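You operate a simulated robot arm through the tools that you are given. There is no shell and no other tool.

Carry out the task below with a simulated robot arm. There is one attempt and no reset: what you move stays moved.

JOB
Free the clamp and strip the crate for washing.
Fine: lid on the out plate, bun on the grey dough board, divider back in its stand.

Only the result counts: the job must be done as asked and must still hold three seconds after the hand-in. Knocking over, shifting, dropping, spilling or breaking anything else fails it. A push-on lid holds only when it is set on centred and level and pressed home; a screw cap is set on level and turned clockwise until tight.

ROBOT AND FRAMES
A 6-joint arm with a two-finger gripper, fixed in place. Base frame: the origin is on the floor under the middle of its stand, x ahead of it, y to its left, z up. Lengths are in mm, angles in rad, forces in N, time in s.
It reaches about 1298 mm from its shoulder. Its first joint turns from -2.601 to 2.601 rad. Payload 1.57 kg.
The tool frame sits at the grasp point between the pads (the TCP): z along the fingers, y along the line on which they close. The tips reach 21 mm beyond it. The gripper opens to 70 mm; its body begins 50 mm behind the TCP.
Orientation is that of the tool frame in the base frame, as a unit quaternion [x, y, z, w]. With the fingers straight down and closing along the base's y, the tool's x points along the base's -x, its y along +y and its z along -z.

CONTROLS
- The arm moves only by the tool send_rows. Its argument "steps" is a list of rows, each a list of 7 numbers: the shift along the tool's x, y, z in mm, then the turn, a rotation vector about the tool's x, y, z in degrees, then the finger opening in mm, from 0 to 70. In form: [[x, y, z, wx, wy, wz, jaw], ...]. A call has 1 to 20 rows; each row is the pose to reach, as a shift and turn from the pose commanded when the call began, along the tool's axes at that moment. A row lasts 0.2 s, in which the tool goes at most 50 mm and 0.15 rad; a call with a longer step from one row to the next is refused whole, and so is a gripper value outside its range. A pose out of reach is approached as far as the arm can. The call stops where the force on the tool passes 40 N (or 10 N more than at its start, if that is more) or the arm is blocked; 0.2 s more then pass. The fingers move at their own pace (about 64.8 mm/s each) and stop on an object; they squeeze with about 30 N. The grip force told is the motor's: it shows also when the fingers shut on nothing. Time passes only in rows, and 0.2 s behind the last, so rows that repeat a pose let the fingers close. The reply holds the time, the measured pose of the TCP, the force on the tool along the base axes, the opening and the grip force, in the units named above and with some noise, with the torque about the TCP (base axes, N m) and any sound that the robot's microphone picked up.
- Cameras (640 x 400 px; columns grow to the right, rows downward): "scene" is fixed at [221.7, -499.2, 1450.3]; the picture's right is [-0.93, 0.37, 0.00], its down [0.35, 0.86, -0.38] and it looks along [-0.14, -0.35, -0.92] (base axes); focal length 214 px, centre (320, 200). "wrist" rides on the gripper at [79, 4, -81] in the tool frame; the picture's right is [-0.05, 1.00, 0.00], its down [-0.67, -0.04, -0.74] and it looks along [-0.74, -0.04, 0.67] (tool axes); focal length 256 px, centre (320, 200). There is no depth. A picture from a camera that has moved, and an enlarged one, comes with that camera's place and axes in the base frame and with its lens.
- get_image(camera): a new picture of that camera. The clock stands still meanwhile.
- slide_trunk(by): slides the trunk up (or, below 0, down) by that many mm; the arm rides with it, the base frame stays. It gives what a move gives, with no picture.
- close_up(camera, box): a new picture of the part [left, top, right, bottom] of that camera's present view, enlarged. The clock stands still meanwhile.
- finish_job(): hands the job in; it is judged then, once.

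Nothing tells you positions but the pictures and the camera data. Unless the task says otherwise, let go and move clear before handing in.

The tools are called after "Emit:" by a JSON object that holds its "method" and its "body". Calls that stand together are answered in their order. send_rows: Moves the arm, as the interface text tells. Its arguments: {"type":"object","properties":{"steps":{"type":"array"}},"required":["steps"]} The other tools are called the same way: slide_trunk (by) moves the trunk up or down; get_image (camera) takes a picture; close_up (camera, box) takes an enlarged picture of a part of a camera's view; finish_job () hands the job in.

At the start:

```text
clock: 0.0
position: [68.4, -598.3, 1248.1]
orientation: [0.0, 1.0, 0.0, -0.001]
contact_force: [1.1, 0.3, -0.2]
moment: [0.02, -0.01, 0.03]
gripper_width: 70.1
gripper_force: 0.0
trunk travel left (down, up): [-930.0, 40.0]
```

scene: 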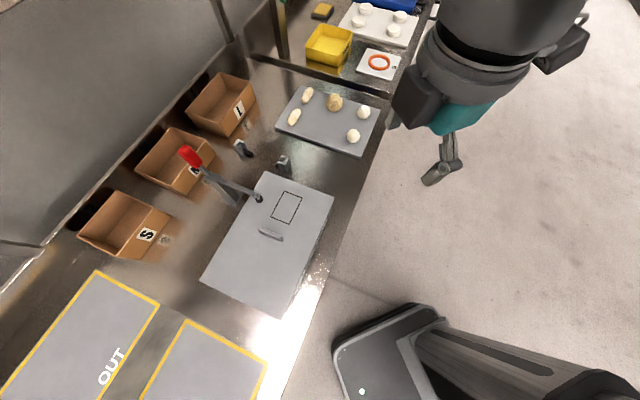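
wrist: 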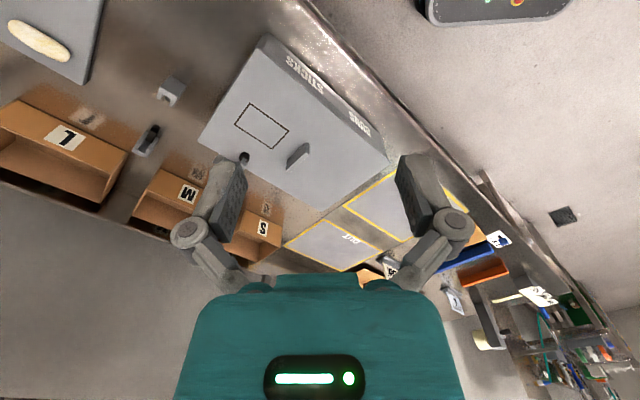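

I see a lidded crate held by a red-handled toggle clamp, a grey board with dough pieces, S/M/L bins, and yellow-bordered plates with "OUT" on one. I'll take closer looks before moving anything.

Emit:
{"method": "close_up", "body": {"camera": "scene", "box": [160, 130, 360, 330]}}

Emit:
{"method": "close_up", "body": {"camera": "scene", "box": [0, 240, 280, 400]}}

Emit:
{"method": "close_up", "body": {"camera": "scene", "box": [240, 0, 440, 160]}}

Emit:
{"method": "close_up", "body": {"camera": "wrist", "box": [100, 20, 420, 280]}}

Emit:
{"method": "close_up", "body": {"camera": "scene", "box": [160, 120, 300, 220]}}

```text
2.00 times, centred on (260, 230) of scene
camera zoom: at [221.7, -499.2, 1450.3], right [-0.93, 0.37, 0.0], down [0.35, 0.86, -0.38], along [-0.14, -0.35, -0.92], focal length 429 px, centre (440, 140)
```

zoom: 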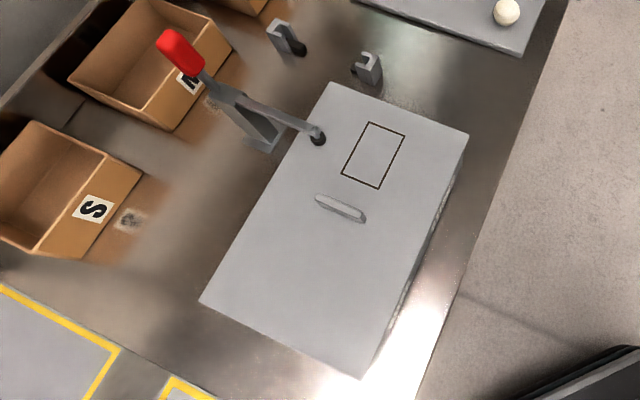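

```text
2.29 times, centred on (140, 320) of scene
camera zoom: at [221.7, -499.2, 1450.3], right [-0.93, 0.37, 0.0], down [0.35, 0.86, -0.38], along [-0.14, -0.35, -0.92], focal length 490 px, centre (731, -74)
```

zoom: 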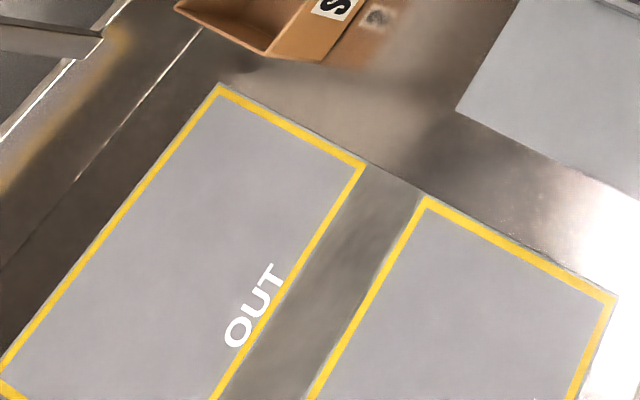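

```text
2.50 times, centred on (340, 80) of scene
camera zoom: at [221.7, -499.2, 1450.3], right [-0.93, 0.37, 0.0], down [0.35, 0.86, -0.38], along [-0.14, -0.35, -0.92], focal length 536 px, centre (270, 500)
```

zoom: 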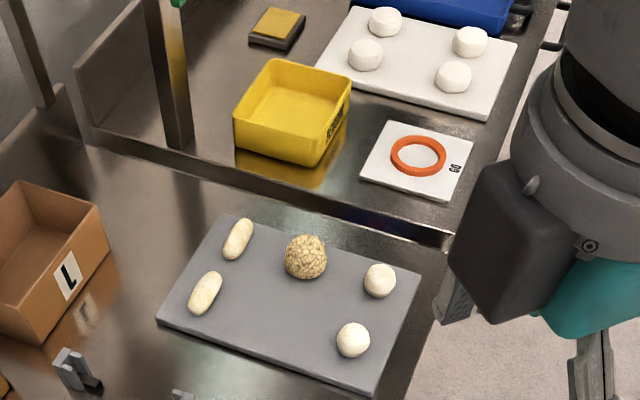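

```text
1.54 times, centred on (260, 150) of wrist
camera zoom: at [-12.0, -593.6, 1329.7], right [0.05, 1.0, 0.0], down [0.67, -0.04, 0.74], along [0.74, -0.04, -0.67], focal length 394 px, centre (412, 277)
```

zoom: 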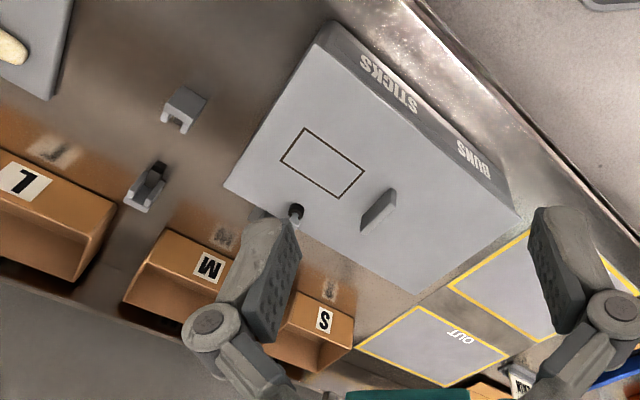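

```text
4.00 times, centred on (230, 170) of scene
camera zoom: at [221.7, -499.2, 1450.3], right [-0.93, 0.37, 0.0], down [0.35, 0.86, -0.38], along [-0.14, -0.35, -0.92], focal length 858 px, centre (680, 320)
```

zoom: 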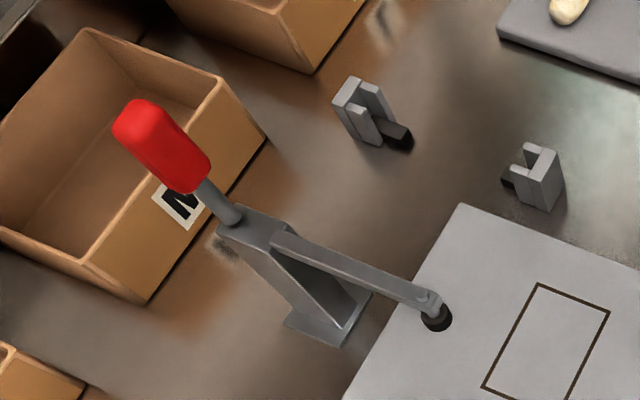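

The lid looks about 200 x 300 mm at z≈935, turned 45°, with a handle at its middle around (285,-653). The clamp foot presses near (290,-755). I'll move the wrist camera closer to read the clamp geometry.

Emit:
{"method": "send_rows", "body": {"steps": [[0, -40, 10, 0, 0, 0, 70], [0, -80, 20, 0, 0, 0, 70], [0, -120, 30, 0, 0, 0, 70], [0, -160, 40, 0, 0, 0, 70], [0, -190, 50, 0, 0, 0, 70]]}}

Emit:
{"method": "get_image", "body": {"camera": "wrist"}}

Emit:
{"method": "get_image", "body": {"camera": "scene"}}

```text
clock: 1.2
position: [69.3, -786.5, 1248.4]
orientation: [0.001, 1.0, 0.0, 0.0]
contact_force: [-1.2, 0.2, -0.2]
moment: [0.01, 0.03, 0.01]
gripper_width: 70.1
gripper_force: 0.0
out of reach, approached as far as the arm can: row 1, 2, 3, 4, 5
trunk travel left (down, up): [-930.0, 40.0]
```

```text
taken
camera wrist: at [-10.6, -781.7, 1329.4], right [0.05, 1.0, 0.0], down [0.67, -0.04, 0.74], along [0.74, -0.04, -0.67], focal length 256 px, centre (320, 200)
```

wrist: 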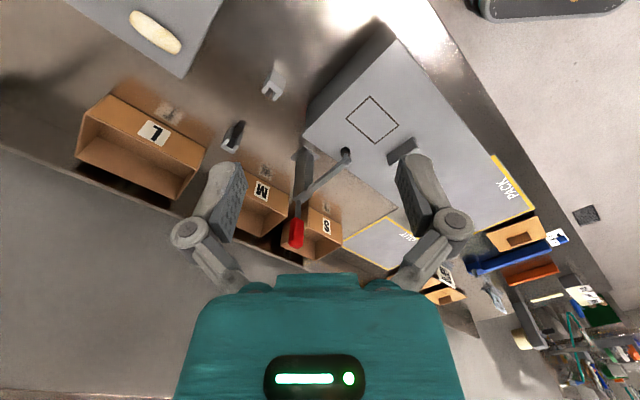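

```text
taken
```

scene: 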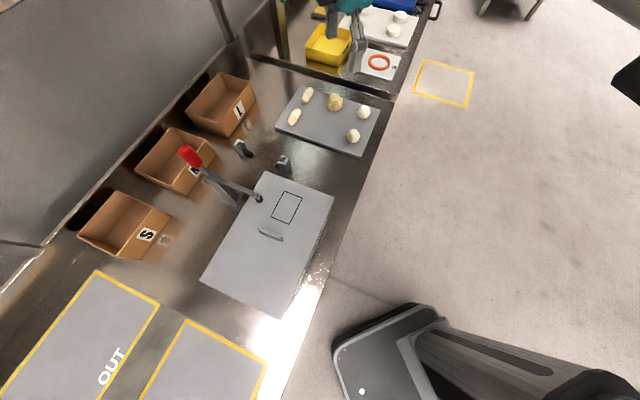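

The arm went sideways but couldn't go lower at this trunk height, so I'll need to slide the trunk down. First I'll zoom on the clamp and stand from this new viewpoint, since the clamp is now in view.

Emit:
{"method": "close_up", "body": {"camera": "wrist", "box": [210, 50, 450, 270]}}

Emit:
{"method": "close_up", "body": {"camera": "wrist", "box": [280, 130, 380, 260]}}

Emit:
{"method": "close_up", "body": {"camera": "scene", "box": [170, 130, 280, 220]}}

```text
1.82 times, centred on (330, 160) of wrist
camera zoom: at [-10.6, -781.7, 1329.4], right [0.05, 1.0, 0.0], down [0.67, -0.04, 0.74], along [0.74, -0.04, -0.67], focal length 465 px, centre (302, 273)
```

zoom: 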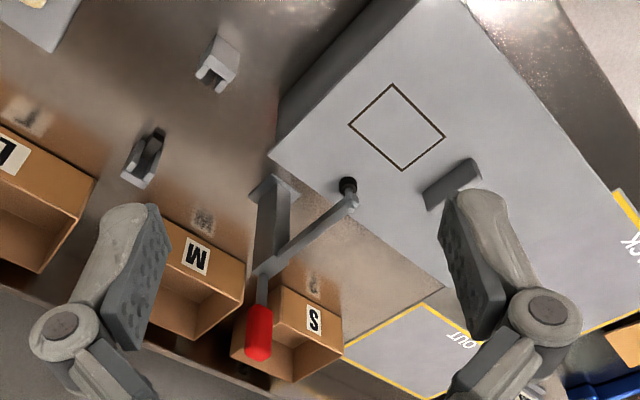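

```text
3.08 times, centred on (330, 195) of wrist
camera zoom: at [-10.6, -781.7, 1329.4], right [0.05, 1.0, 0.0], down [0.67, -0.04, 0.74], along [0.74, -0.04, -0.67], focal length 788 px, centre (289, 215)
```

zoom: 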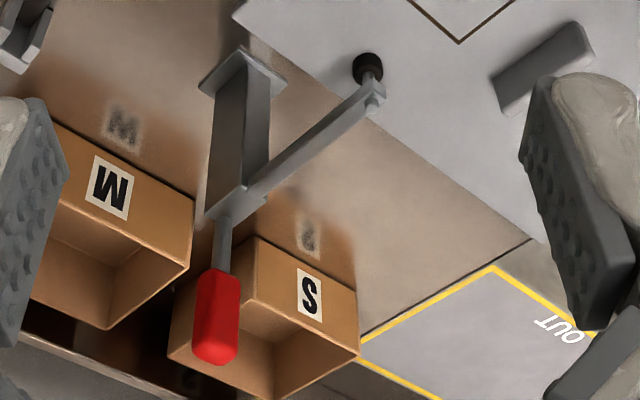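

```text
4.44 times, centred on (225, 175) of scene
camera zoom: at [221.7, -499.2, 1450.3], right [-0.93, 0.37, 0.0], down [0.35, 0.86, -0.38], along [-0.14, -0.35, -0.92], focal length 953 px, centre (742, 311)
```

zoom: 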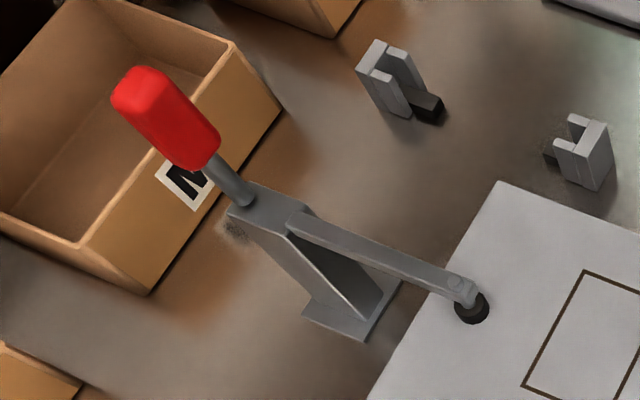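

The clamp's red handle stands upright at about (385,-847), z 1019–1082, above a post. Its arm runs out to the foot on the lid, so swinging the handle back towards the wall should lift the arm. I'll lower the trunk to get working height and turn the gripper 45° to match the crate.

Emit:
{"method": "slide_trunk", "body": {"by": -150}}

```text
clock: 3.0
position: [70.1, -785.2, 1098.2]
orientation: [-0.001, 1.0, 0.0, 0.0]
contact_force: [-0.3, 0.0, -0.2]
moment: [0.01, -0.01, -0.02]
gripper_width: 70.0
gripper_force: 0.0
trunk travel left (down, up): [-780.0, 190.0]
```

The trunk moved the tool down to z≈1098 as hoped. Now I'll turn the gripper 45° about its axis in place and move it slightly up to test the vertical range.

Emit:
{"method": "send_rows", "body": {"steps": [[0, 0, 0, 0, 0, 8, 70], [0, 0, 0, 0, 0, 16, 70], [0, 0, 0, 0, 0, 24, 70], [0, 0, 0, 0, 0, 32, 70], [0, 0, 0, 0, 0, 40, 70], [0, 0, 0, 0, 0, 45, 70], [0, 0, 0, 0, 0, 45, 70]]}}

Emit:
{"method": "get_image", "body": {"camera": "wrist"}}

Emit:
{"method": "get_image", "body": {"camera": "scene"}}

```text
clock: 4.5
position: [68.7, -786.1, 1099.4]
orientation: [0.384, 0.923, 0.0, 0.0]
contact_force: [0.0, -1.0, -0.3]
moment: [0.01, -0.02, 0.01]
gripper_width: 70.0
gripper_force: 0.0
trunk travel left (down, up): [-780.0, 190.0]
```

```text
taken
camera wrist: at [15.9, -726.0, 1179.7], right [0.74, 0.67, 0.0], down [0.45, -0.5, 0.74], along [0.5, -0.55, -0.67], focal length 256 px, centre (320, 200)
```

wrist: 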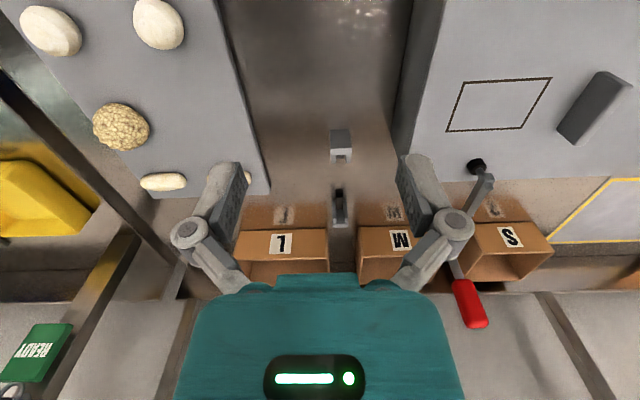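

```text
taken
```

scene: 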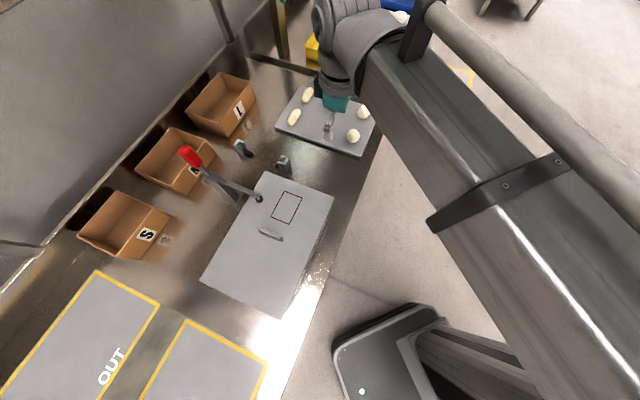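

The view is now square to the crate. The two stand brackets are ahead, and the dough board is on the left. I'll move over towards the clamp handle, stopping about 100 mm short on the crate side to measure it.

Emit:
{"method": "send_rows", "body": {"steps": [[-28, 30, 0, 0, 0, 0, 70], [-56, 60, 0, 0, 0, 0, 70], [-84, 90, 0, 0, 0, 0, 70], [-112, 120, 0, 0, 0, 0, 70], [-140, 150, 0, 0, 0, 0, 70], [-166, 180, 0, 0, 0, 0, 70], [-166, 180, 0, 0, 0, 0, 70]]}}

Emit:
{"method": "get_image", "body": {"camera": "wrist"}}

Emit:
{"method": "get_image", "body": {"camera": "scene"}}

```text
clock: 6.2
position: [313.3, -776.9, 1098.4]
orientation: [0.383, 0.924, 0.0, 0.0]
contact_force: [0.0, -0.1, 0.0]
moment: [0.03, 0.0, 0.02]
gripper_width: 69.9
gripper_force: 0.0
trunk travel left (down, up): [-780.0, 190.0]
```

```text
taken
camera wrist: at [259.4, -716.2, 1179.7], right [0.74, 0.67, 0.0], down [0.45, -0.5, 0.74], along [0.5, -0.55, -0.67], focal length 256 px, centre (320, 200)
```

wrist: 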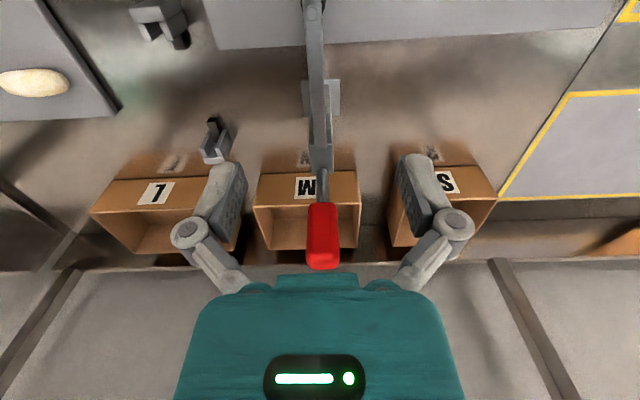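

```text
taken
```

scene: 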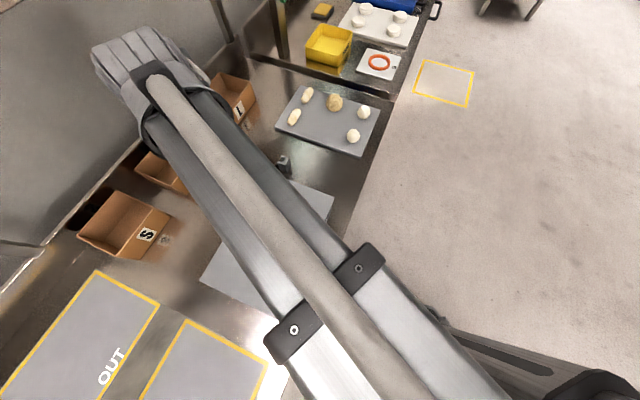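

The handle is centred between the fingers, about 100 mm ahead, with its top at z≈1082. I'll go down to about z 1045 here and then see whether the arm can reach lower.

Emit:
{"method": "send_rows", "body": {"steps": [[0, -3, 20, 0, 0, 0, 70], [0, -3, 40, 0, 0, 0, 70], [0, -3, 53, 0, 0, 0, 70], [0, -3, 53, 0, 0, 0, 70]]}}

```text
clock: 7.2
position: [311.9, -776.3, 1098.4]
orientation: [0.383, 0.924, 0.0, 0.0]
contact_force: [0.1, 0.3, 0.4]
moment: [-0.02, 0.02, -0.03]
gripper_width: 70.0
gripper_force: 0.1
out of reach, approached as far as the arm can: row 1, 2, 3, 4
trunk travel left (down, up): [-780.0, 190.0]
```

The arm can't go lower on its own here, so the trunk may have to provide the height. I'll test whether it can go up, to learn its vertical range.

Emit:
{"method": "send_rows", "body": {"steps": [[0, 0, -20, 0, 0, 0, 70], [0, 0, -40, 0, 0, 0, 70], [0, 0, -40, 0, 0, 0, 70]]}}

```text
clock: 8.0
position: [312.6, -775.8, 1098.2]
orientation: [0.383, 0.924, 0.0, 0.0]
contact_force: [-0.3, 0.6, 0.0]
moment: [-0.03, -0.03, -0.03]
gripper_width: 69.9
gripper_force: 0.0
out of reach, approached as far as the arm can: row 1, 2, 3
trunk travel left (down, up): [-780.0, 190.0]
```

Vertical travel comes only from the trunk; the arm itself moves in a horizontal plane. As the clamp arm swings up, it would come where the wrist camera now hangs. So I'll turn the gripper half around to put the camera on the wall side before pushing the handle back with closed fingers.

Emit:
{"method": "send_rows", "body": {"steps": [[0, 0, 0, 0, 0, -8.2, 40], [0, 0, 0, 0, 0, -16.4, 20], [0, 0, 0, 0, 0, -24.6, 0], [0, 0, 0, 0, 0, -32.8, 0], [0, 0, 0, 0, 0, -41, 0], [0, 0, 0, 0, 0, -49.2, 0], [0, 0, 0, 0, 0, -57.4, 0], [0, 0, 0, 0, 0, -65.6, 0], [0, 0, 0, 0, 0, -73.8, 0], [0, 0, 0, 0, 0, -82, 0], [0, 0, 0, 0, 0, -90, 0]]}}

```text
clock: 10.3
position: [312.9, -775.1, 1099.4]
orientation: [-0.383, 0.924, 0.0, 0.001]
contact_force: [-0.6, -1.1, 0.0]
moment: [0.0, -0.01, 0.03]
gripper_width: 0.0
gripper_force: 29.0
trunk travel left (down, up): [-780.0, 190.0]
```

The first quarter turn went smoothly with the fingers now shut. I'll complete the half turn.

Emit:
{"method": "send_rows", "body": {"steps": [[0, 0, 0, 0, 0, -8.2, 0], [0, 0, 0, 0, 0, -16.4, 0], [0, 0, 0, 0, 0, -24.6, 0], [0, 0, 0, 0, 0, -32.8, 0], [0, 0, 0, 0, 0, -41, 0], [0, 0, 0, 0, 0, -49.2, 0], [0, 0, 0, 0, 0, -57.4, 0], [0, 0, 0, 0, 0, -65.6, 0], [0, 0, 0, 0, 0, -73.8, 0], [0, 0, 0, 0, 0, -82, 0], [0, 0, 0, 0, 0, -90, 0]]}}

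Emit:
{"method": "get_image", "body": {"camera": "wrist"}}

Emit:
{"method": "get_image", "body": {"camera": "scene"}}

```text
clock: 12.8
position: [319.2, -772.9, 1098.9]
orientation: [0.776, -0.631, -0.002, 0.002]
contact_force: [-0.5, -0.1, 0.2]
moment: [-0.04, 0.0, 0.01]
gripper_width: 0.2
gripper_force: 28.9
out of reach, approached as far as the arm can: row 7, 8, 9, 10, 11
trunk travel left (down, up): [-780.0, 190.0]
```

```text
taken
camera wrist: at [331.2, -850.9, 1179.7], right [-0.99, -0.15, 0.0], down [-0.1, 0.66, 0.74], along [-0.11, 0.74, -0.67], focal length 256 px, centre (320, 200)
```

wrist: 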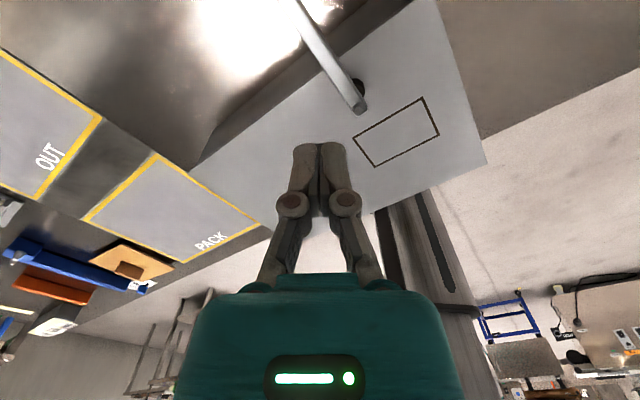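

```text
taken
```

scene: 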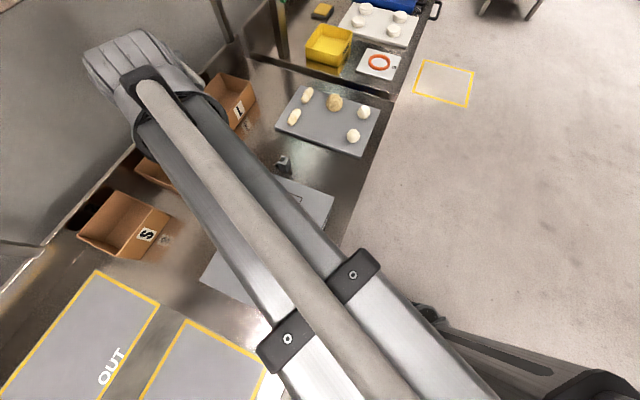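

The wrist reached its turning limit at about 57° into the second quarter. The camera is already mostly on the wall side, which is enough. I'll back off the limit slightly for margin and check the pose.

Emit:
{"method": "send_rows", "body": {"steps": [[0, 0, 0, 0, 0, 6, 0], [0, 0, 0, 0, 0, 12, 0], [0, 0, 0, 0, 0, 12, 0]]}}

```text
clock: 13.6
position: [318.3, -773.8, 1098.8]
orientation: [-0.706, 0.709, 0.001, -0.001]
contact_force: [-0.6, -0.3, 0.3]
moment: [-0.01, -0.01, 0.03]
gripper_width: 0.1
gripper_force: 28.5
trunk travel left (down, up): [-780.0, 190.0]
```

The tool x axis now points to -y, so the camera hangs clear of the clamp arm's plane. I'll lower the trunk until the fingertips sit at z≈1032, level with the red grip.

Emit:
{"method": "slide_trunk", "body": {"by": -46}}

Emit:
{"method": "get_image", "body": {"camera": "wrist"}}

```text
clock: 14.4
position: [317.8, -773.7, 1052.5]
orientation: [-0.705, 0.709, 0.001, -0.001]
contact_force: [-0.7, 0.1, -0.2]
moment: [0.02, 0.01, -0.03]
gripper_width: 0.1
gripper_force: 28.2
trunk travel left (down, up): [-734.0, 236.0]
```

```text
taken
camera wrist: at [313.9, -852.4, 1133.8], right [-1.0, 0.06, 0.0], down [0.04, 0.67, 0.74], along [0.04, 0.74, -0.67], focal length 256 px, centre (320, 200)
```

wrist: 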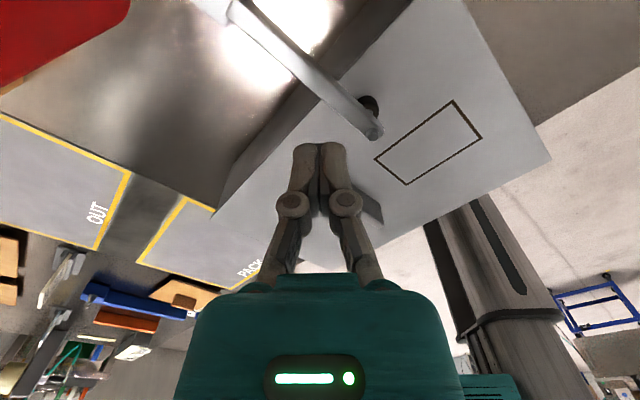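

The path to the handle is clear, and the camera passes to one side of it. I'll move across and begin pushing the handle back in small steps.

Emit:
{"method": "send_rows", "body": {"steps": [[5, 5, 0, 0, 0, 0, 0], [26.2, -16.2, 0, 0, 0, 0, 0], [47.4, -37.4, 0, 0, 0, 0, 0], [53.1, -43.1, 0, 0, 0, 0, 0], [58.7, -48.7, 0, 0, 0, 0, 0], [64.4, -54.4, 0, 0, 0, 0, 0], [70, -60, 0, 0, 0, 0, 0], [75.7, -65.7, 0, 0, 0, 0, 0]]}}

Emit:
{"method": "get_image", "body": {"camera": "wrist"}}

Emit:
{"method": "get_image", "body": {"camera": "scene"}}

```text
clock: 16.2
position: [384.5, -849.0, 1052.5]
orientation: [-0.705, 0.709, 0.0, -0.001]
contact_force: [-0.8, 0.7, -0.3]
moment: [0.02, -0.03, 0.01]
gripper_width: 0.0
gripper_force: 28.6
trunk travel left (down, up): [-734.0, 236.0]
```

```text
taken
camera wrist: at [379.2, -928.5, 1133.7], right [-1.0, 0.06, 0.0], down [0.04, 0.67, 0.74], along [0.04, 0.74, -0.67], focal length 256 px, centre (320, 200)
```

wrist: 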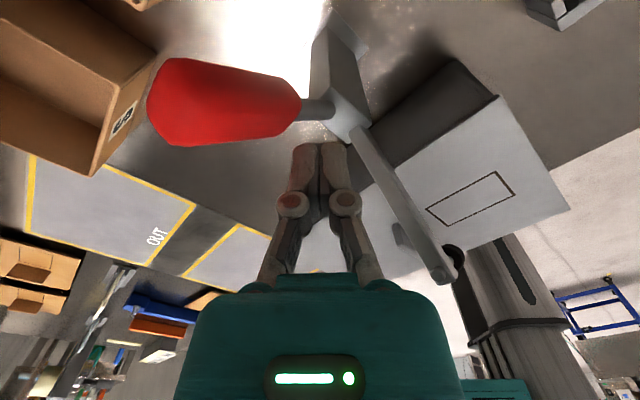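

```text
taken
```

scene: 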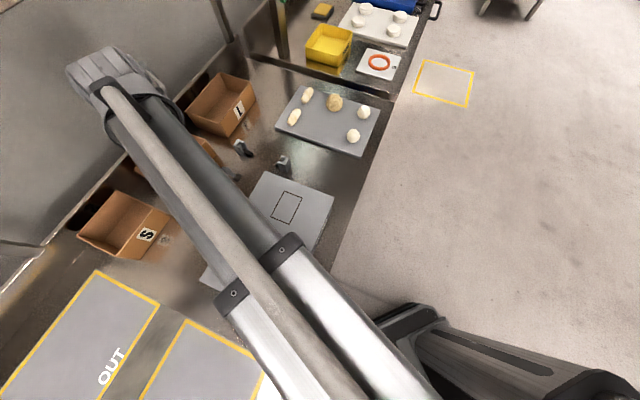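

The clamp arm is off the lid and tilted up about 33°, with no resisting force. I'll keep pushing the handle back in small steps.

Emit:
{"method": "send_rows", "body": {"steps": [[7, -7, 0, 0, 0, 0, 0], [14, -14, 0, 0, 0, 0, 0], [21, -21, 0, 0, 0, 0, 0], [28, -28, 0, 0, 0, 0, 0], [35, -35, 0, 0, 0, 0, 0], [40, -40, 0, 0, 0, 0, 0]]}}

Emit:
{"method": "get_image", "body": {"camera": "wrist"}}

```text
clock: 17.6
position: [421.4, -886.8, 1055.1]
orientation: [-0.706, 0.709, 0.001, -0.001]
contact_force: [-12.6, 12.1, 5.7]
moment: [0.2, 0.19, 0.0]
gripper_width: 0.0
gripper_force: 28.8
trunk travel left (down, up): [-734.0, 236.0]
```

```text
taken
camera wrist: at [416.2, -965.8, 1135.6], right [-1.0, 0.06, 0.0], down [0.04, 0.67, 0.74], along [0.04, 0.74, -0.67], focal length 256 px, centre (320, 200)
```

wrist: 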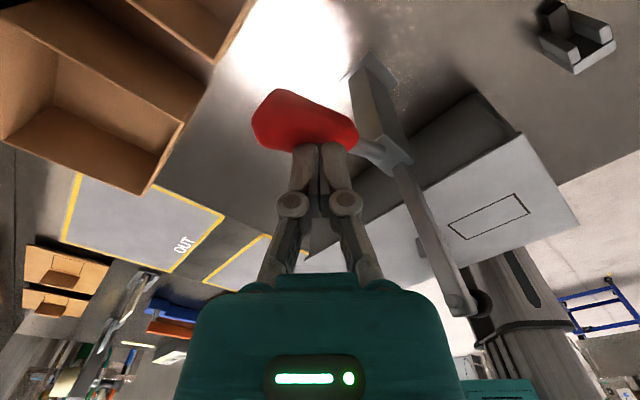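

The handle is now tilted back about 60° and I feel about 17 N. I'll hold still a moment to see whether this is a stop or just friction.

Emit:
{"method": "send_rows", "body": {"steps": [[0, 0, 0, 0, 0, 0, 0], [0, 0, 0, 0, 0, 0, 0]]}}

Emit:
{"method": "close_up", "body": {"camera": "wrist", "box": [230, 40, 550, 340]}}

Emit:
{"method": "get_image", "body": {"camera": "scene"}}

```text
clock: 18.2
position: [422.1, -887.2, 1054.8]
orientation: [-0.704, 0.71, 0.0, -0.001]
contact_force: [-14.3, 11.6, 8.3]
moment: [0.16, 0.23, -0.02]
gripper_width: 0.0
gripper_force: 28.2
trunk travel left (down, up): [-734.0, 236.0]
```

```text
1.33 times, centred on (390, 190) of wrist
camera zoom: at [416.8, -966.2, 1136.1], right [-1.0, 0.06, 0.0], down [0.04, 0.67, 0.74], along [0.04, 0.74, -0.67], focal length 341 px, centre (227, 213)
```

zoom: 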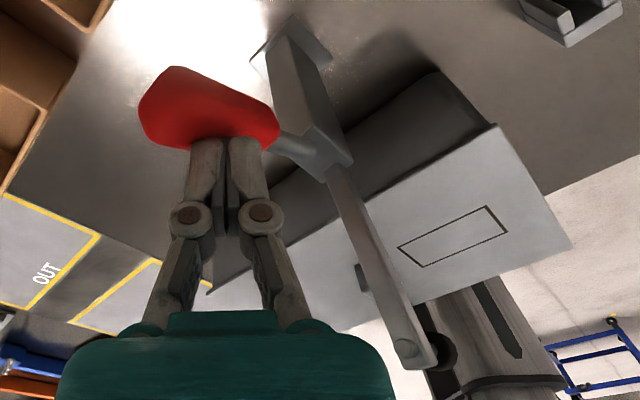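

```text
taken
```

scene: 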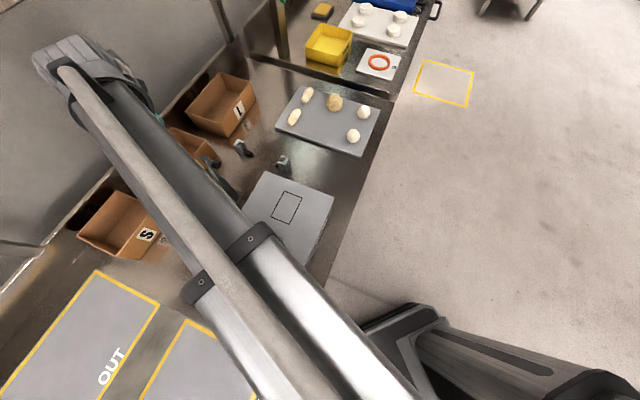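

The force is steady, so this looks like the end stop at about 60° open. I'll back off 20 mm and check that the clamp stays open by itself.

Emit:
{"method": "send_rows", "body": {"steps": [[-3.5, 3.5, 0, 0, 0, 0, 0], [-7, 7, 0, 0, 0, 0, 0], [-14, 14, 0, 0, 0, 0, 0], [-14, 14, 0, 0, 0, 0, 0]]}}

Emit:
{"method": "get_image", "body": {"camera": "wrist"}}

```text
clock: 19.2
position: [410.6, -874.8, 1052.6]
orientation: [-0.706, 0.708, 0.001, -0.001]
contact_force: [-0.8, -1.1, 0.1]
moment: [-0.01, -0.03, 0.01]
gripper_width: 0.0
gripper_force: 28.7
trunk travel left (down, up): [-734.0, 236.0]
```

```text
taken
camera wrist: at [405.1, -953.5, 1133.6], right [-1.0, 0.06, 0.0], down [0.04, 0.67, 0.74], along [0.04, 0.74, -0.67], focal length 256 px, centre (320, 200)
```

wrist: 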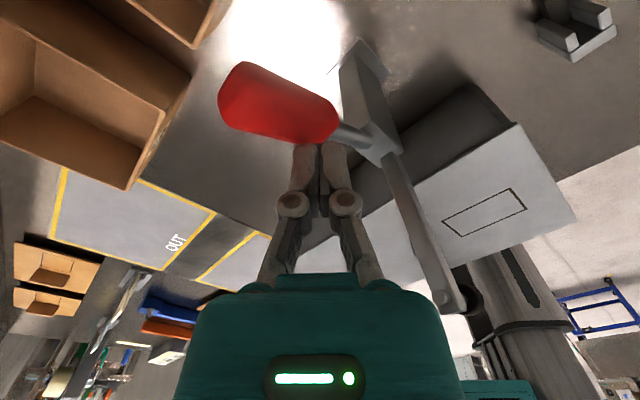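

The clamp arm seems to have stayed at about 58° with no load on the fingers. I'll raise the trunk straight up out of the mechanism before moving away, then confirm.

Emit:
{"method": "slide_trunk", "body": {"by": 110}}

Emit:
{"method": "get_image", "body": {"camera": "wrist"}}

```text
clock: 20.6
position: [410.5, -873.9, 1163.1]
orientation: [-0.705, 0.709, 0.002, -0.001]
contact_force: [-0.1, 0.1, -0.4]
moment: [0.02, 0.03, 0.0]
gripper_width: 0.1
gripper_force: 28.9
trunk travel left (down, up): [-844.0, 126.0]
```

```text
taken
camera wrist: at [405.1, -953.6, 1243.6], right [-1.0, 0.06, 0.0], down [0.04, 0.67, 0.74], along [0.04, 0.74, -0.67], focal length 256 px, centre (320, 200)
```

wrist: 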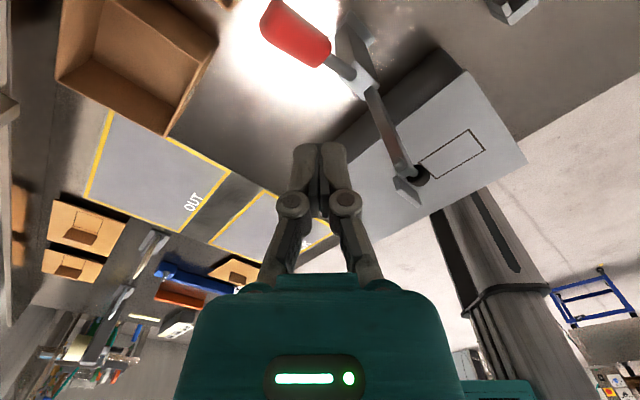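

The clamp arm is resting up, with its foot at z≈1072, well clear of the lid edge. Next I'll move over the lid handle, turning the gripper back to square with the crate and opening it.

Emit:
{"method": "send_rows", "body": {"steps": [[-13.8, 7.8, 0, 0, 0, 8.4, 0], [-27.6, 15.6, 0, 0, 0, 16.9, 0], [-41.4, 23.3, 0, 0, 0, 25.3, 0], [-55.2, 31.1, 0, 0, 0, 33.8, 0], [-69, 38.9, 0, 0, 0, 42.2, 20], [-82.8, 46.7, 0, 0, 0, 50.6, 40], [-96.6, 54.5, 0, 0, 0, 59, 60], [-110.5, 62.3, 0, 0, 0, 67.5, 70], [-124.3, 70, 0, 0, 0, 75.9, 70], [-138, 77.8, 0, 0, 0, 84.4, 70], [-151.9, 85.6, 0, 0, 0, 92.8, 70], [-165.7, 93.4, 0, 0, 0, 101.2, 70], [-179.5, 101.2, 0, 0, 0, 109.7, 70], [-193.3, 108.9, 0, 0, 0, 118.1, 70], [-207.1, 116.7, 0, 0, 0, 126.6, 70], [-220.9, 124.5, 0, 0, 0, 135, 70], [-220.9, 124.5, 0, 0, 0, 135, 70]]}}

Emit:
{"method": "get_image", "body": {"camera": "wrist"}}

Emit:
{"method": "get_image", "body": {"camera": "scene"}}

```text
clock: 24.2
position: [285.7, -652.2, 1162.8]
orientation: [0.386, 0.922, 0.0, -0.001]
contact_force: [-0.2, -0.6, 0.2]
moment: [-0.01, -0.01, 0.04]
gripper_width: 70.2
gripper_force: 0.1
trunk travel left (down, up): [-844.0, 126.0]
```

```text
taken
camera wrist: at [232.4, -592.9, 1243.7], right [0.75, 0.66, 0.0], down [0.44, -0.5, 0.74], along [0.49, -0.56, -0.67], focal length 256 px, centre (320, 200)
```

wrist: 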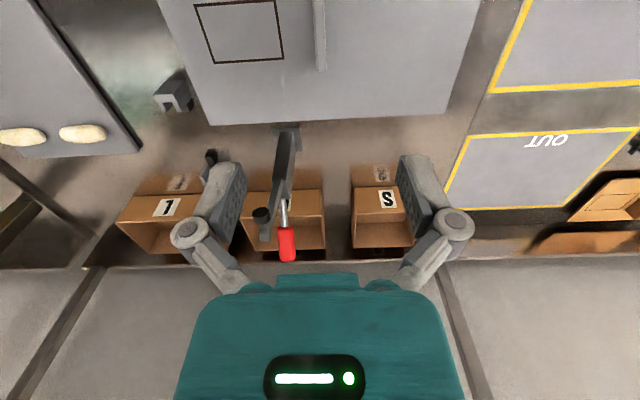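

```text
taken
```

scene: 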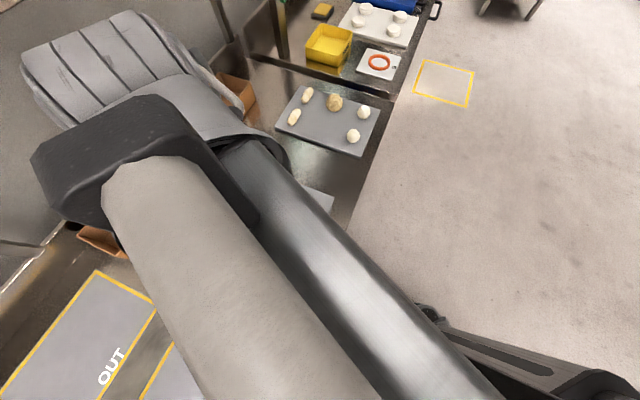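

The lid handle lies straight under the gripper and lines up with its x axis. I'll lower to z≈1010 and measure the handle height from there.

Emit:
{"method": "slide_trunk", "body": {"by": -153}}

Emit:
{"method": "get_image", "body": {"camera": "wrist"}}

Emit:
{"method": "close_up", "body": {"camera": "wrist", "box": [220, 80, 420, 280]}}

```text
clock: 26.0
position: [286.1, -653.0, 1008.9]
orientation: [0.385, 0.923, 0.0, -0.001]
contact_force: [-0.3, -0.2, 0.2]
moment: [0.01, 0.01, -0.01]
gripper_width: 70.0
gripper_force: 0.0
trunk travel left (down, up): [-691.0, 279.0]
```

```text
taken
camera wrist: at [232.3, -593.0, 1090.8], right [0.75, 0.66, 0.0], down [0.45, -0.5, 0.74], along [0.49, -0.56, -0.67], focal length 256 px, centre (320, 200)
```

wrist: 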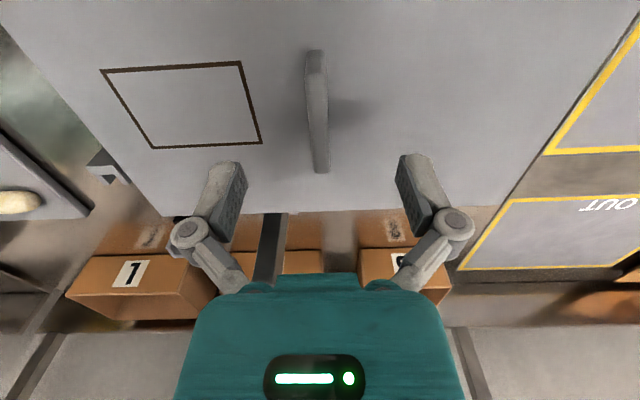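

```text
2.00 times, centred on (320, 180) of wrist
camera zoom: at [232.3, -593.0, 1090.8], right [0.75, 0.66, 0.0], down [0.45, -0.5, 0.74], along [0.49, -0.56, -0.67], focal length 512 px, centre (320, 240)
```

zoom: 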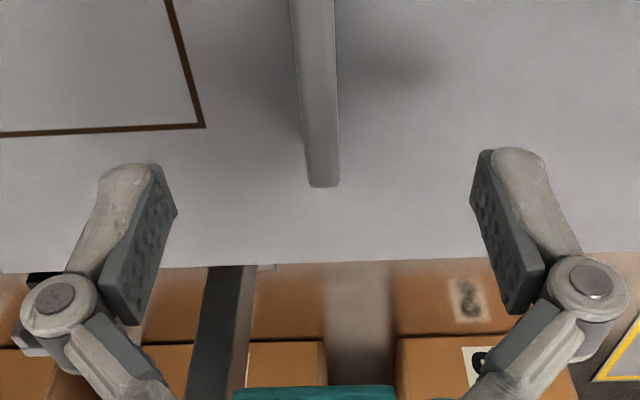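

The lid top is at z≈942 and its handle top at about 967. Before lifting the lid, which will block the camera, I'll go and measure the OUT plate accurately.

Emit:
{"method": "slide_trunk", "body": {"by": 130}}

Emit:
{"method": "send_rows", "body": {"steps": [[12, 45, 0, 0, 0, 0, 70], [20, 90, 0, 0, 0, 0, 70], [20, 135, 0, 0, 0, 0, 70], [20, 180, 0, 0, 0, 0, 70], [20, 225, 0, 0, 0, 0, 70], [20, 270, 0, 0, 0, 0, 70], [20, 315, 0, 0, 0, 0, 70], [20, 360, 0, 0, 0, 0, 70], [20, 400, 0, 0, 0, 0, 70], [20, 400, 0, 0, 0, 0, 70]]}}

Emit:
{"method": "get_image", "body": {"camera": "wrist"}}

Emit:
{"method": "get_image", "body": {"camera": "scene"}}

```text
clock: 27.6
position: [284.0, -653.3, 1140.8]
orientation: [0.384, 0.923, -0.001, 0.0]
contact_force: [0.5, 0.2, 0.3]
moment: [0.04, -0.04, 0.03]
gripper_width: 70.1
gripper_force: 0.1
trunk travel left (down, up): [-821.0, 149.0]
```

```text
clock: 29.8
position: [557.1, -355.5, 1139.5]
orientation: [0.385, 0.923, -0.001, -0.002]
contact_force: [0.0, 0.0, 0.0]
moment: [0.0, -0.04, 0.0]
gripper_width: 70.0
gripper_force: 0.0
out of reach, approached as far as the arm can: row 3
trunk travel left (down, up): [-821.0, 149.0]
```

```text
taken
camera wrist: at [503.8, -296.0, 1220.8], right [0.75, 0.66, 0.0], down [0.45, -0.5, 0.74], along [0.49, -0.56, -0.67], focal length 256 px, centre (320, 200)
```

wrist: 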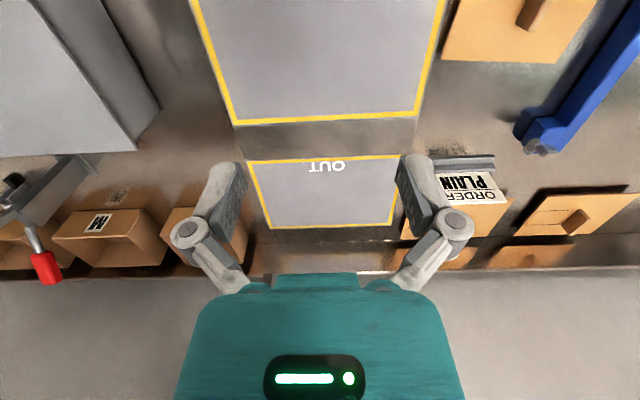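

```text
taken
```

scene: 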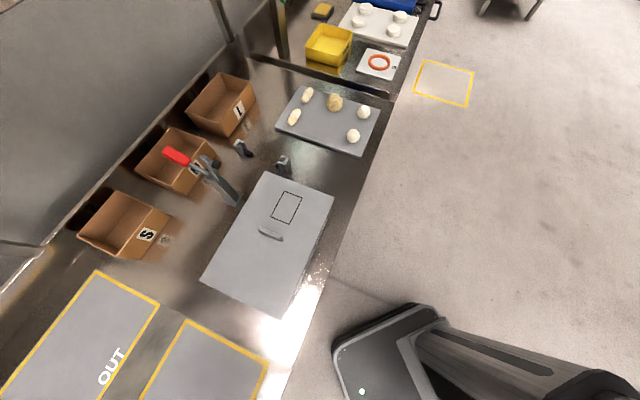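

The scene view is clear now and shows the clamp open. There is also a sign reading "ORDER / PLAIN" beyond the OUT plate. I'll zoom on the sign and on the plate corners.

Emit:
{"method": "close_up", "body": {"camera": "wrist", "box": [230, 130, 420, 250]}}

Emit:
{"method": "close_up", "body": {"camera": "wrist", "box": [410, 130, 640, 270]}}

Emit:
{"method": "close_up", "body": {"camera": "wrist", "box": [0, 0, 240, 150]}}

Emit:
{"method": "close_up", "body": {"camera": "scene", "box": [140, 120, 300, 220]}}

Emit:
{"method": "close_up", "body": {"camera": "scene", "box": [60, 260, 280, 400]}}

```text
3.33 times, centred on (325, 190) of wrist
camera zoom: at [503.8, -296.0, 1220.8], right [0.75, 0.66, 0.0], down [0.45, -0.5, 0.74], along [0.49, -0.56, -0.67], focal length 853 px, centre (303, 233)
```

zoom: 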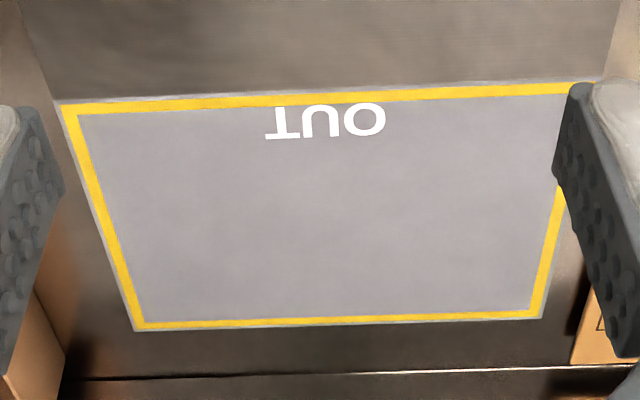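

```text
2.78 times, centred on (525, 200) of wrist
camera zoom: at [503.8, -296.0, 1220.8], right [0.75, 0.66, 0.0], down [0.45, -0.5, 0.74], along [0.49, -0.56, -0.67], focal length 712 px, centre (-250, 200)
```

zoom: 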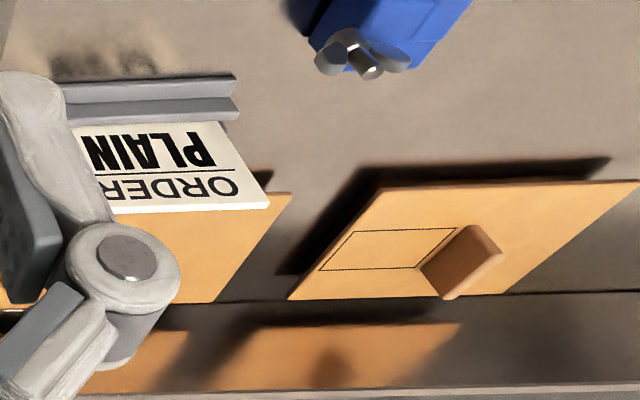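

```text
2.67 times, centred on (120, 75) of wrist
camera zoom: at [503.8, -296.0, 1220.8], right [0.75, 0.66, 0.0], down [0.45, -0.5, 0.74], along [0.49, -0.56, -0.67], focal length 683 px, centre (853, 533)
```

zoom: 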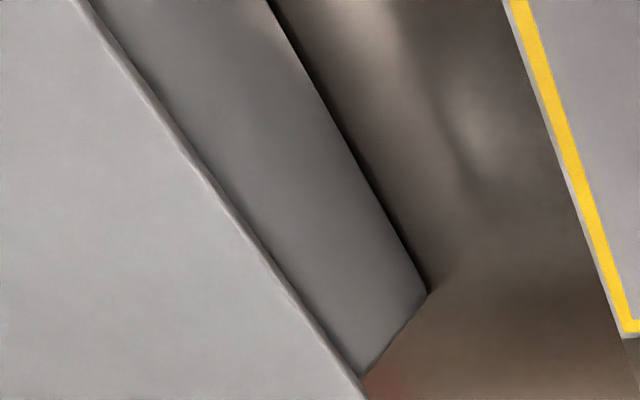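

```text
4.00 times, centred on (220, 170) of scene
camera zoom: at [221.7, -499.2, 1450.3], right [-0.93, 0.37, 0.0], down [0.35, 0.86, -0.38], along [-0.14, -0.35, -0.92], focal length 858 px, centre (720, 320)
```

zoom: 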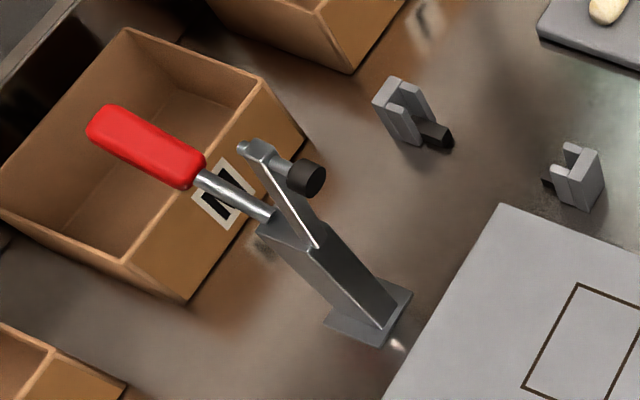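

```text
2.86 times, centred on (170, 330) of scene
camera zoom: at [221.7, -499.2, 1450.3], right [-0.93, 0.37, 0.0], down [0.35, 0.86, -0.38], along [-0.14, -0.35, -0.92], focal length 613 px, centre (749, -171)
```

zoom: 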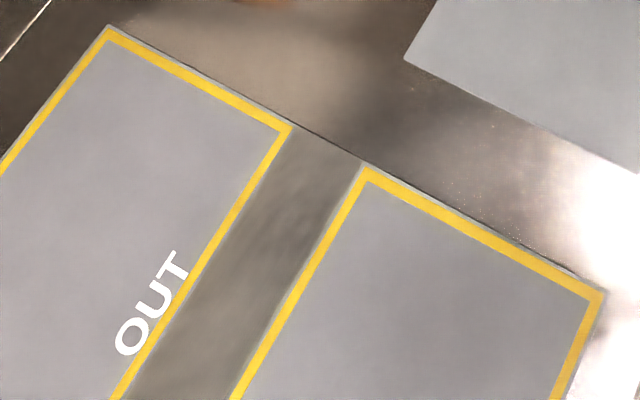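

The OUT plate measures roughly 219 x 303 mm at z≈842, centred near (793,-588), and it is aligned with the crate. I'll check that the arm can reach over that point at this yaw while empty.

Emit:
{"method": "send_rows", "body": {"steps": [[-41, 0, 0, 0, 0, 0, 70], [-82, 0, 0, 0, 0, 0, 70], [-123, 1, 0, 0, 0, 0, 70], [-164, 1, 0, 0, 0, 0, 70], [-205, 1, 0, 0, 0, 0, 70], [-246, 2, 0, 0, 0, 0, 70], [-287, 2, 0, 0, 0, 0, 70], [-331, 2, 0, 0, 0, 0, 70], [-331, 2, 0, 0, 0, 0, 70]]}}

Emit:
{"method": "get_image", "body": {"camera": "scene"}}

Emit:
{"method": "get_image", "body": {"camera": "wrist"}}

```text
clock: 31.8
position: [789.2, -593.7, 1139.0]
orientation: [0.384, 0.923, -0.001, -0.001]
contact_force: [0.4, -0.2, 0.1]
moment: [0.02, -0.01, -0.04]
gripper_width: 70.3
gripper_force: 0.0
trunk travel left (down, up): [-821.0, 149.0]
```

```text
taken
```

scene: 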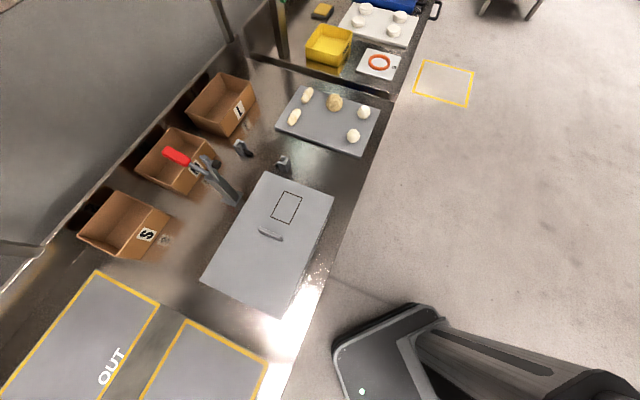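

```text
taken
camera wrist: at [735.9, -533.0, 1220.8], right [0.75, 0.67, 0.0], down [0.45, -0.5, 0.74], along [0.49, -0.56, -0.67], focal length 256 px, centre (320, 200)
```

wrist: 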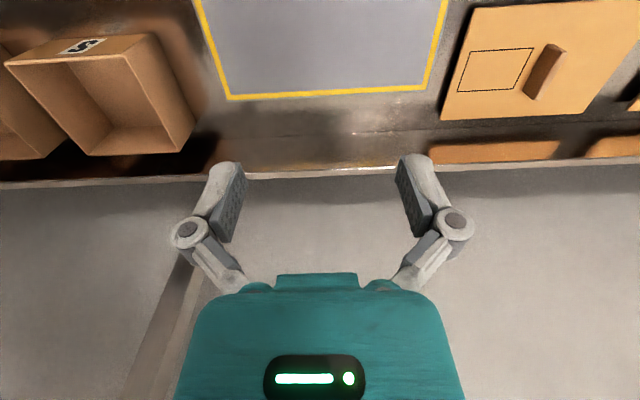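

The plate is within reach, and I refine its centre to about (789,-590). Bin S stays some 70 mm clear of where the lid will go. I'll return to the lid handle now.

Emit:
{"method": "send_rows", "body": {"steps": [[26.5, -33.15, 0, 0, 0, 0, 70], [53, -66.3, 0, 0, 0, 0, 70], [79.5, -99.4, 0, 0, 0, 0, 70], [106, -132.6, 0, 0, 0, 0, 70], [132.5, -165.7, 0, 0, 0, 0, 70], [159, -198.9, 0, 0, 0, 0, 70], [185.5, -232, 0, 0, 0, 0, 70], [212, -265.2, 0, 0, 0, 0, 70], [238.6, -298.3, 0, 0, 0, 0, 70], [265.1, -331.5, 0, 0, 0, 0, 70], [291.6, -364.6, 0, 0, 0, 0, 70], [318.1, -397.8, 0, 0, 0, 0, 70], [318.1, -397.8, 0, 0, 0, 0, 70]]}}

Emit:
{"method": "get_image", "body": {"camera": "wrist"}}

```text
clock: 34.6
position: [283.0, -645.6, 1139.9]
orientation: [0.384, 0.924, -0.001, -0.002]
contact_force: [0.4, -0.2, 0.3]
moment: [-0.02, 0.01, -0.02]
gripper_width: 70.0
gripper_force: 0.1
trunk travel left (down, up): [-821.0, 149.0]
```

```text
taken
camera wrist: at [231.4, -586.4, 1220.7], right [0.75, 0.67, 0.0], down [0.45, -0.5, 0.74], along [0.49, -0.56, -0.67], focal length 256 px, centre (320, 200)
```

wrist: 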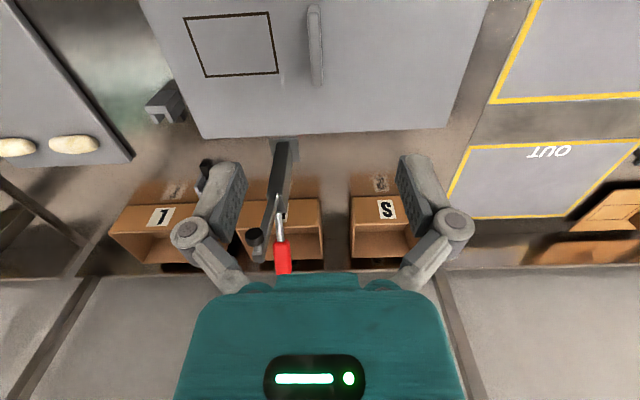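

The handle lies about 3 mm to the gripper's -y side. I'll correct that, then lower the trunk so the fingertips come to about 4 mm above the lid.

Emit:
{"method": "send_rows", "body": {"steps": [[-1.5, -3.4, 0, 0, 0, 0, 70], [-1.5, -3.4, 0, 0, 0, 0, 70]]}}

Emit:
{"method": "slide_trunk", "body": {"by": -155}}

Emit:
{"method": "get_image", "body": {"camera": "wrist"}}

```text
clock: 35.2
position: [283.2, -648.6, 1139.3]
orientation: [0.385, 0.923, 0.0, -0.001]
contact_force: [-1.4, 0.2, 0.5]
moment: [0.03, 0.0, 0.04]
gripper_width: 69.9
gripper_force: 0.0
trunk travel left (down, up): [-821.0, 149.0]
```

```text
clock: 37.0
position: [282.3, -649.4, 984.1]
orientation: [0.385, 0.923, -0.001, -0.001]
contact_force: [0.3, -0.5, 0.1]
moment: [0.01, 0.02, 0.03]
gripper_width: 69.9
gripper_force: 0.0
trunk travel left (down, up): [-666.0, 304.0]
```

```text
taken
camera wrist: at [229.8, -589.2, 1065.8], right [0.75, 0.67, 0.0], down [0.45, -0.5, 0.74], along [0.49, -0.56, -0.67], focal length 256 px, centre (320, 200)
```

wrist: 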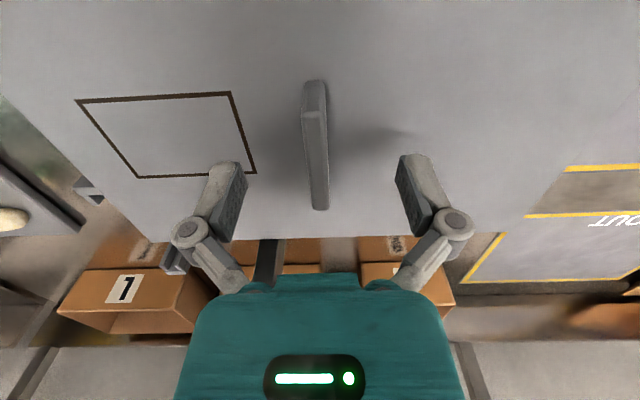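

The handle is centred and its top is at about z 970. I'll lower the last 16 mm and close on it.

Emit:
{"method": "slide_trunk", "body": {"by": -16}}

Emit:
{"method": "send_rows", "body": {"steps": [[0, 0, 0, 0, 0, 0, 40], [0, 0, 0, 0, 0, 0, 20], [0, 0, 0, 0, 0, 0, 0], [0, 0, 0, 0, 0, 0, 0], [0, 0, 0, 0, 0, 0, 0]]}}

```text
clock: 37.6
position: [283.1, -649.7, 968.5]
orientation: [0.385, 0.923, 0.0, -0.002]
contact_force: [0.6, -0.7, 0.6]
moment: [0.02, -0.02, -0.01]
gripper_width: 70.0
gripper_force: 0.2
trunk travel left (down, up): [-650.0, 320.0]
```

```text
clock: 38.8
position: [282.8, -649.2, 969.0]
orientation: [0.385, 0.923, 0.0, -0.002]
contact_force: [0.0, -0.1, -0.1]
moment: [0.01, 0.01, 0.05]
gripper_width: 9.5
gripper_force: 29.7
trunk travel left (down, up): [-650.0, 320.0]
```

I have a grip on the lid handle at 9.5 mm width. I'll lift just 10 mm first to feel the weight and check that nothing catches.

Emit:
{"method": "slide_trunk", "body": {"by": 10}}

Emit:
{"method": "get_image", "body": {"camera": "wrist"}}

```text
clock: 39.4
position: [283.8, -648.9, 977.2]
orientation: [0.385, 0.923, 0.0, -0.001]
contact_force: [0.4, 0.4, -1.5]
moment: [0.0, 0.02, 0.0]
gripper_width: 9.5
gripper_force: 29.9
trunk travel left (down, up): [-660.0, 310.0]
```

```text
taken
camera wrist: at [229.9, -589.4, 1059.7], right [0.75, 0.66, 0.0], down [0.45, -0.5, 0.74], along [0.49, -0.56, -0.67], focal length 256 px, centre (320, 200)
```

wrist: 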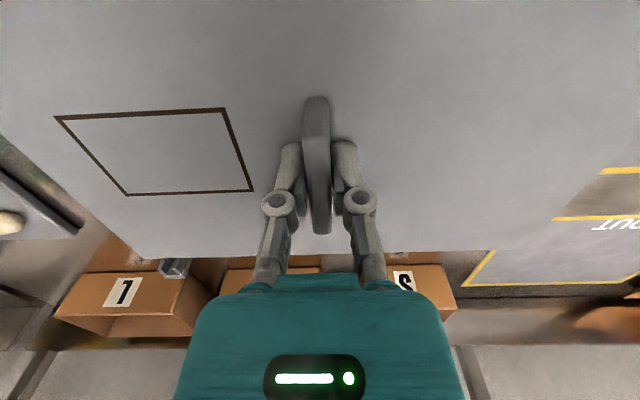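

The load is about 1.5 N and the grip is steady, so the lid seems light and free. I'll lift another 60 mm and check.

Emit:
{"method": "slide_trunk", "body": {"by": 60}}

Emit:
{"method": "get_image", "body": {"camera": "wrist"}}

Emit:
{"method": "get_image", "body": {"camera": "scene"}}

```text
clock: 40.4
position: [284.1, -649.7, 1038.4]
orientation: [0.386, 0.922, 0.0, -0.001]
contact_force: [0.6, 0.0, -1.8]
moment: [0.01, -0.01, 0.0]
gripper_width: 9.5
gripper_force: 30.0
trunk travel left (down, up): [-720.0, 250.0]
```

```text
taken
camera wrist: at [229.9, -589.4, 1119.7], right [0.75, 0.67, 0.0], down [0.45, -0.5, 0.74], along [0.49, -0.56, -0.67], focal length 256 px, centre (320, 200)
```

wrist: 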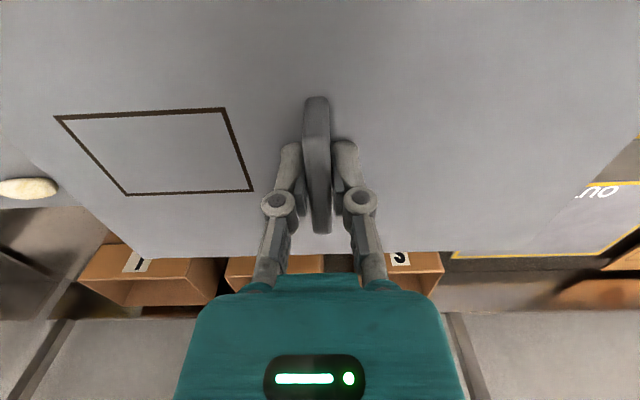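

```text
taken
```

scene: 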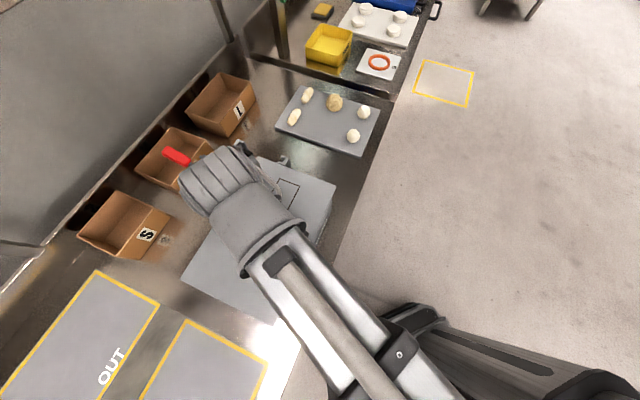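

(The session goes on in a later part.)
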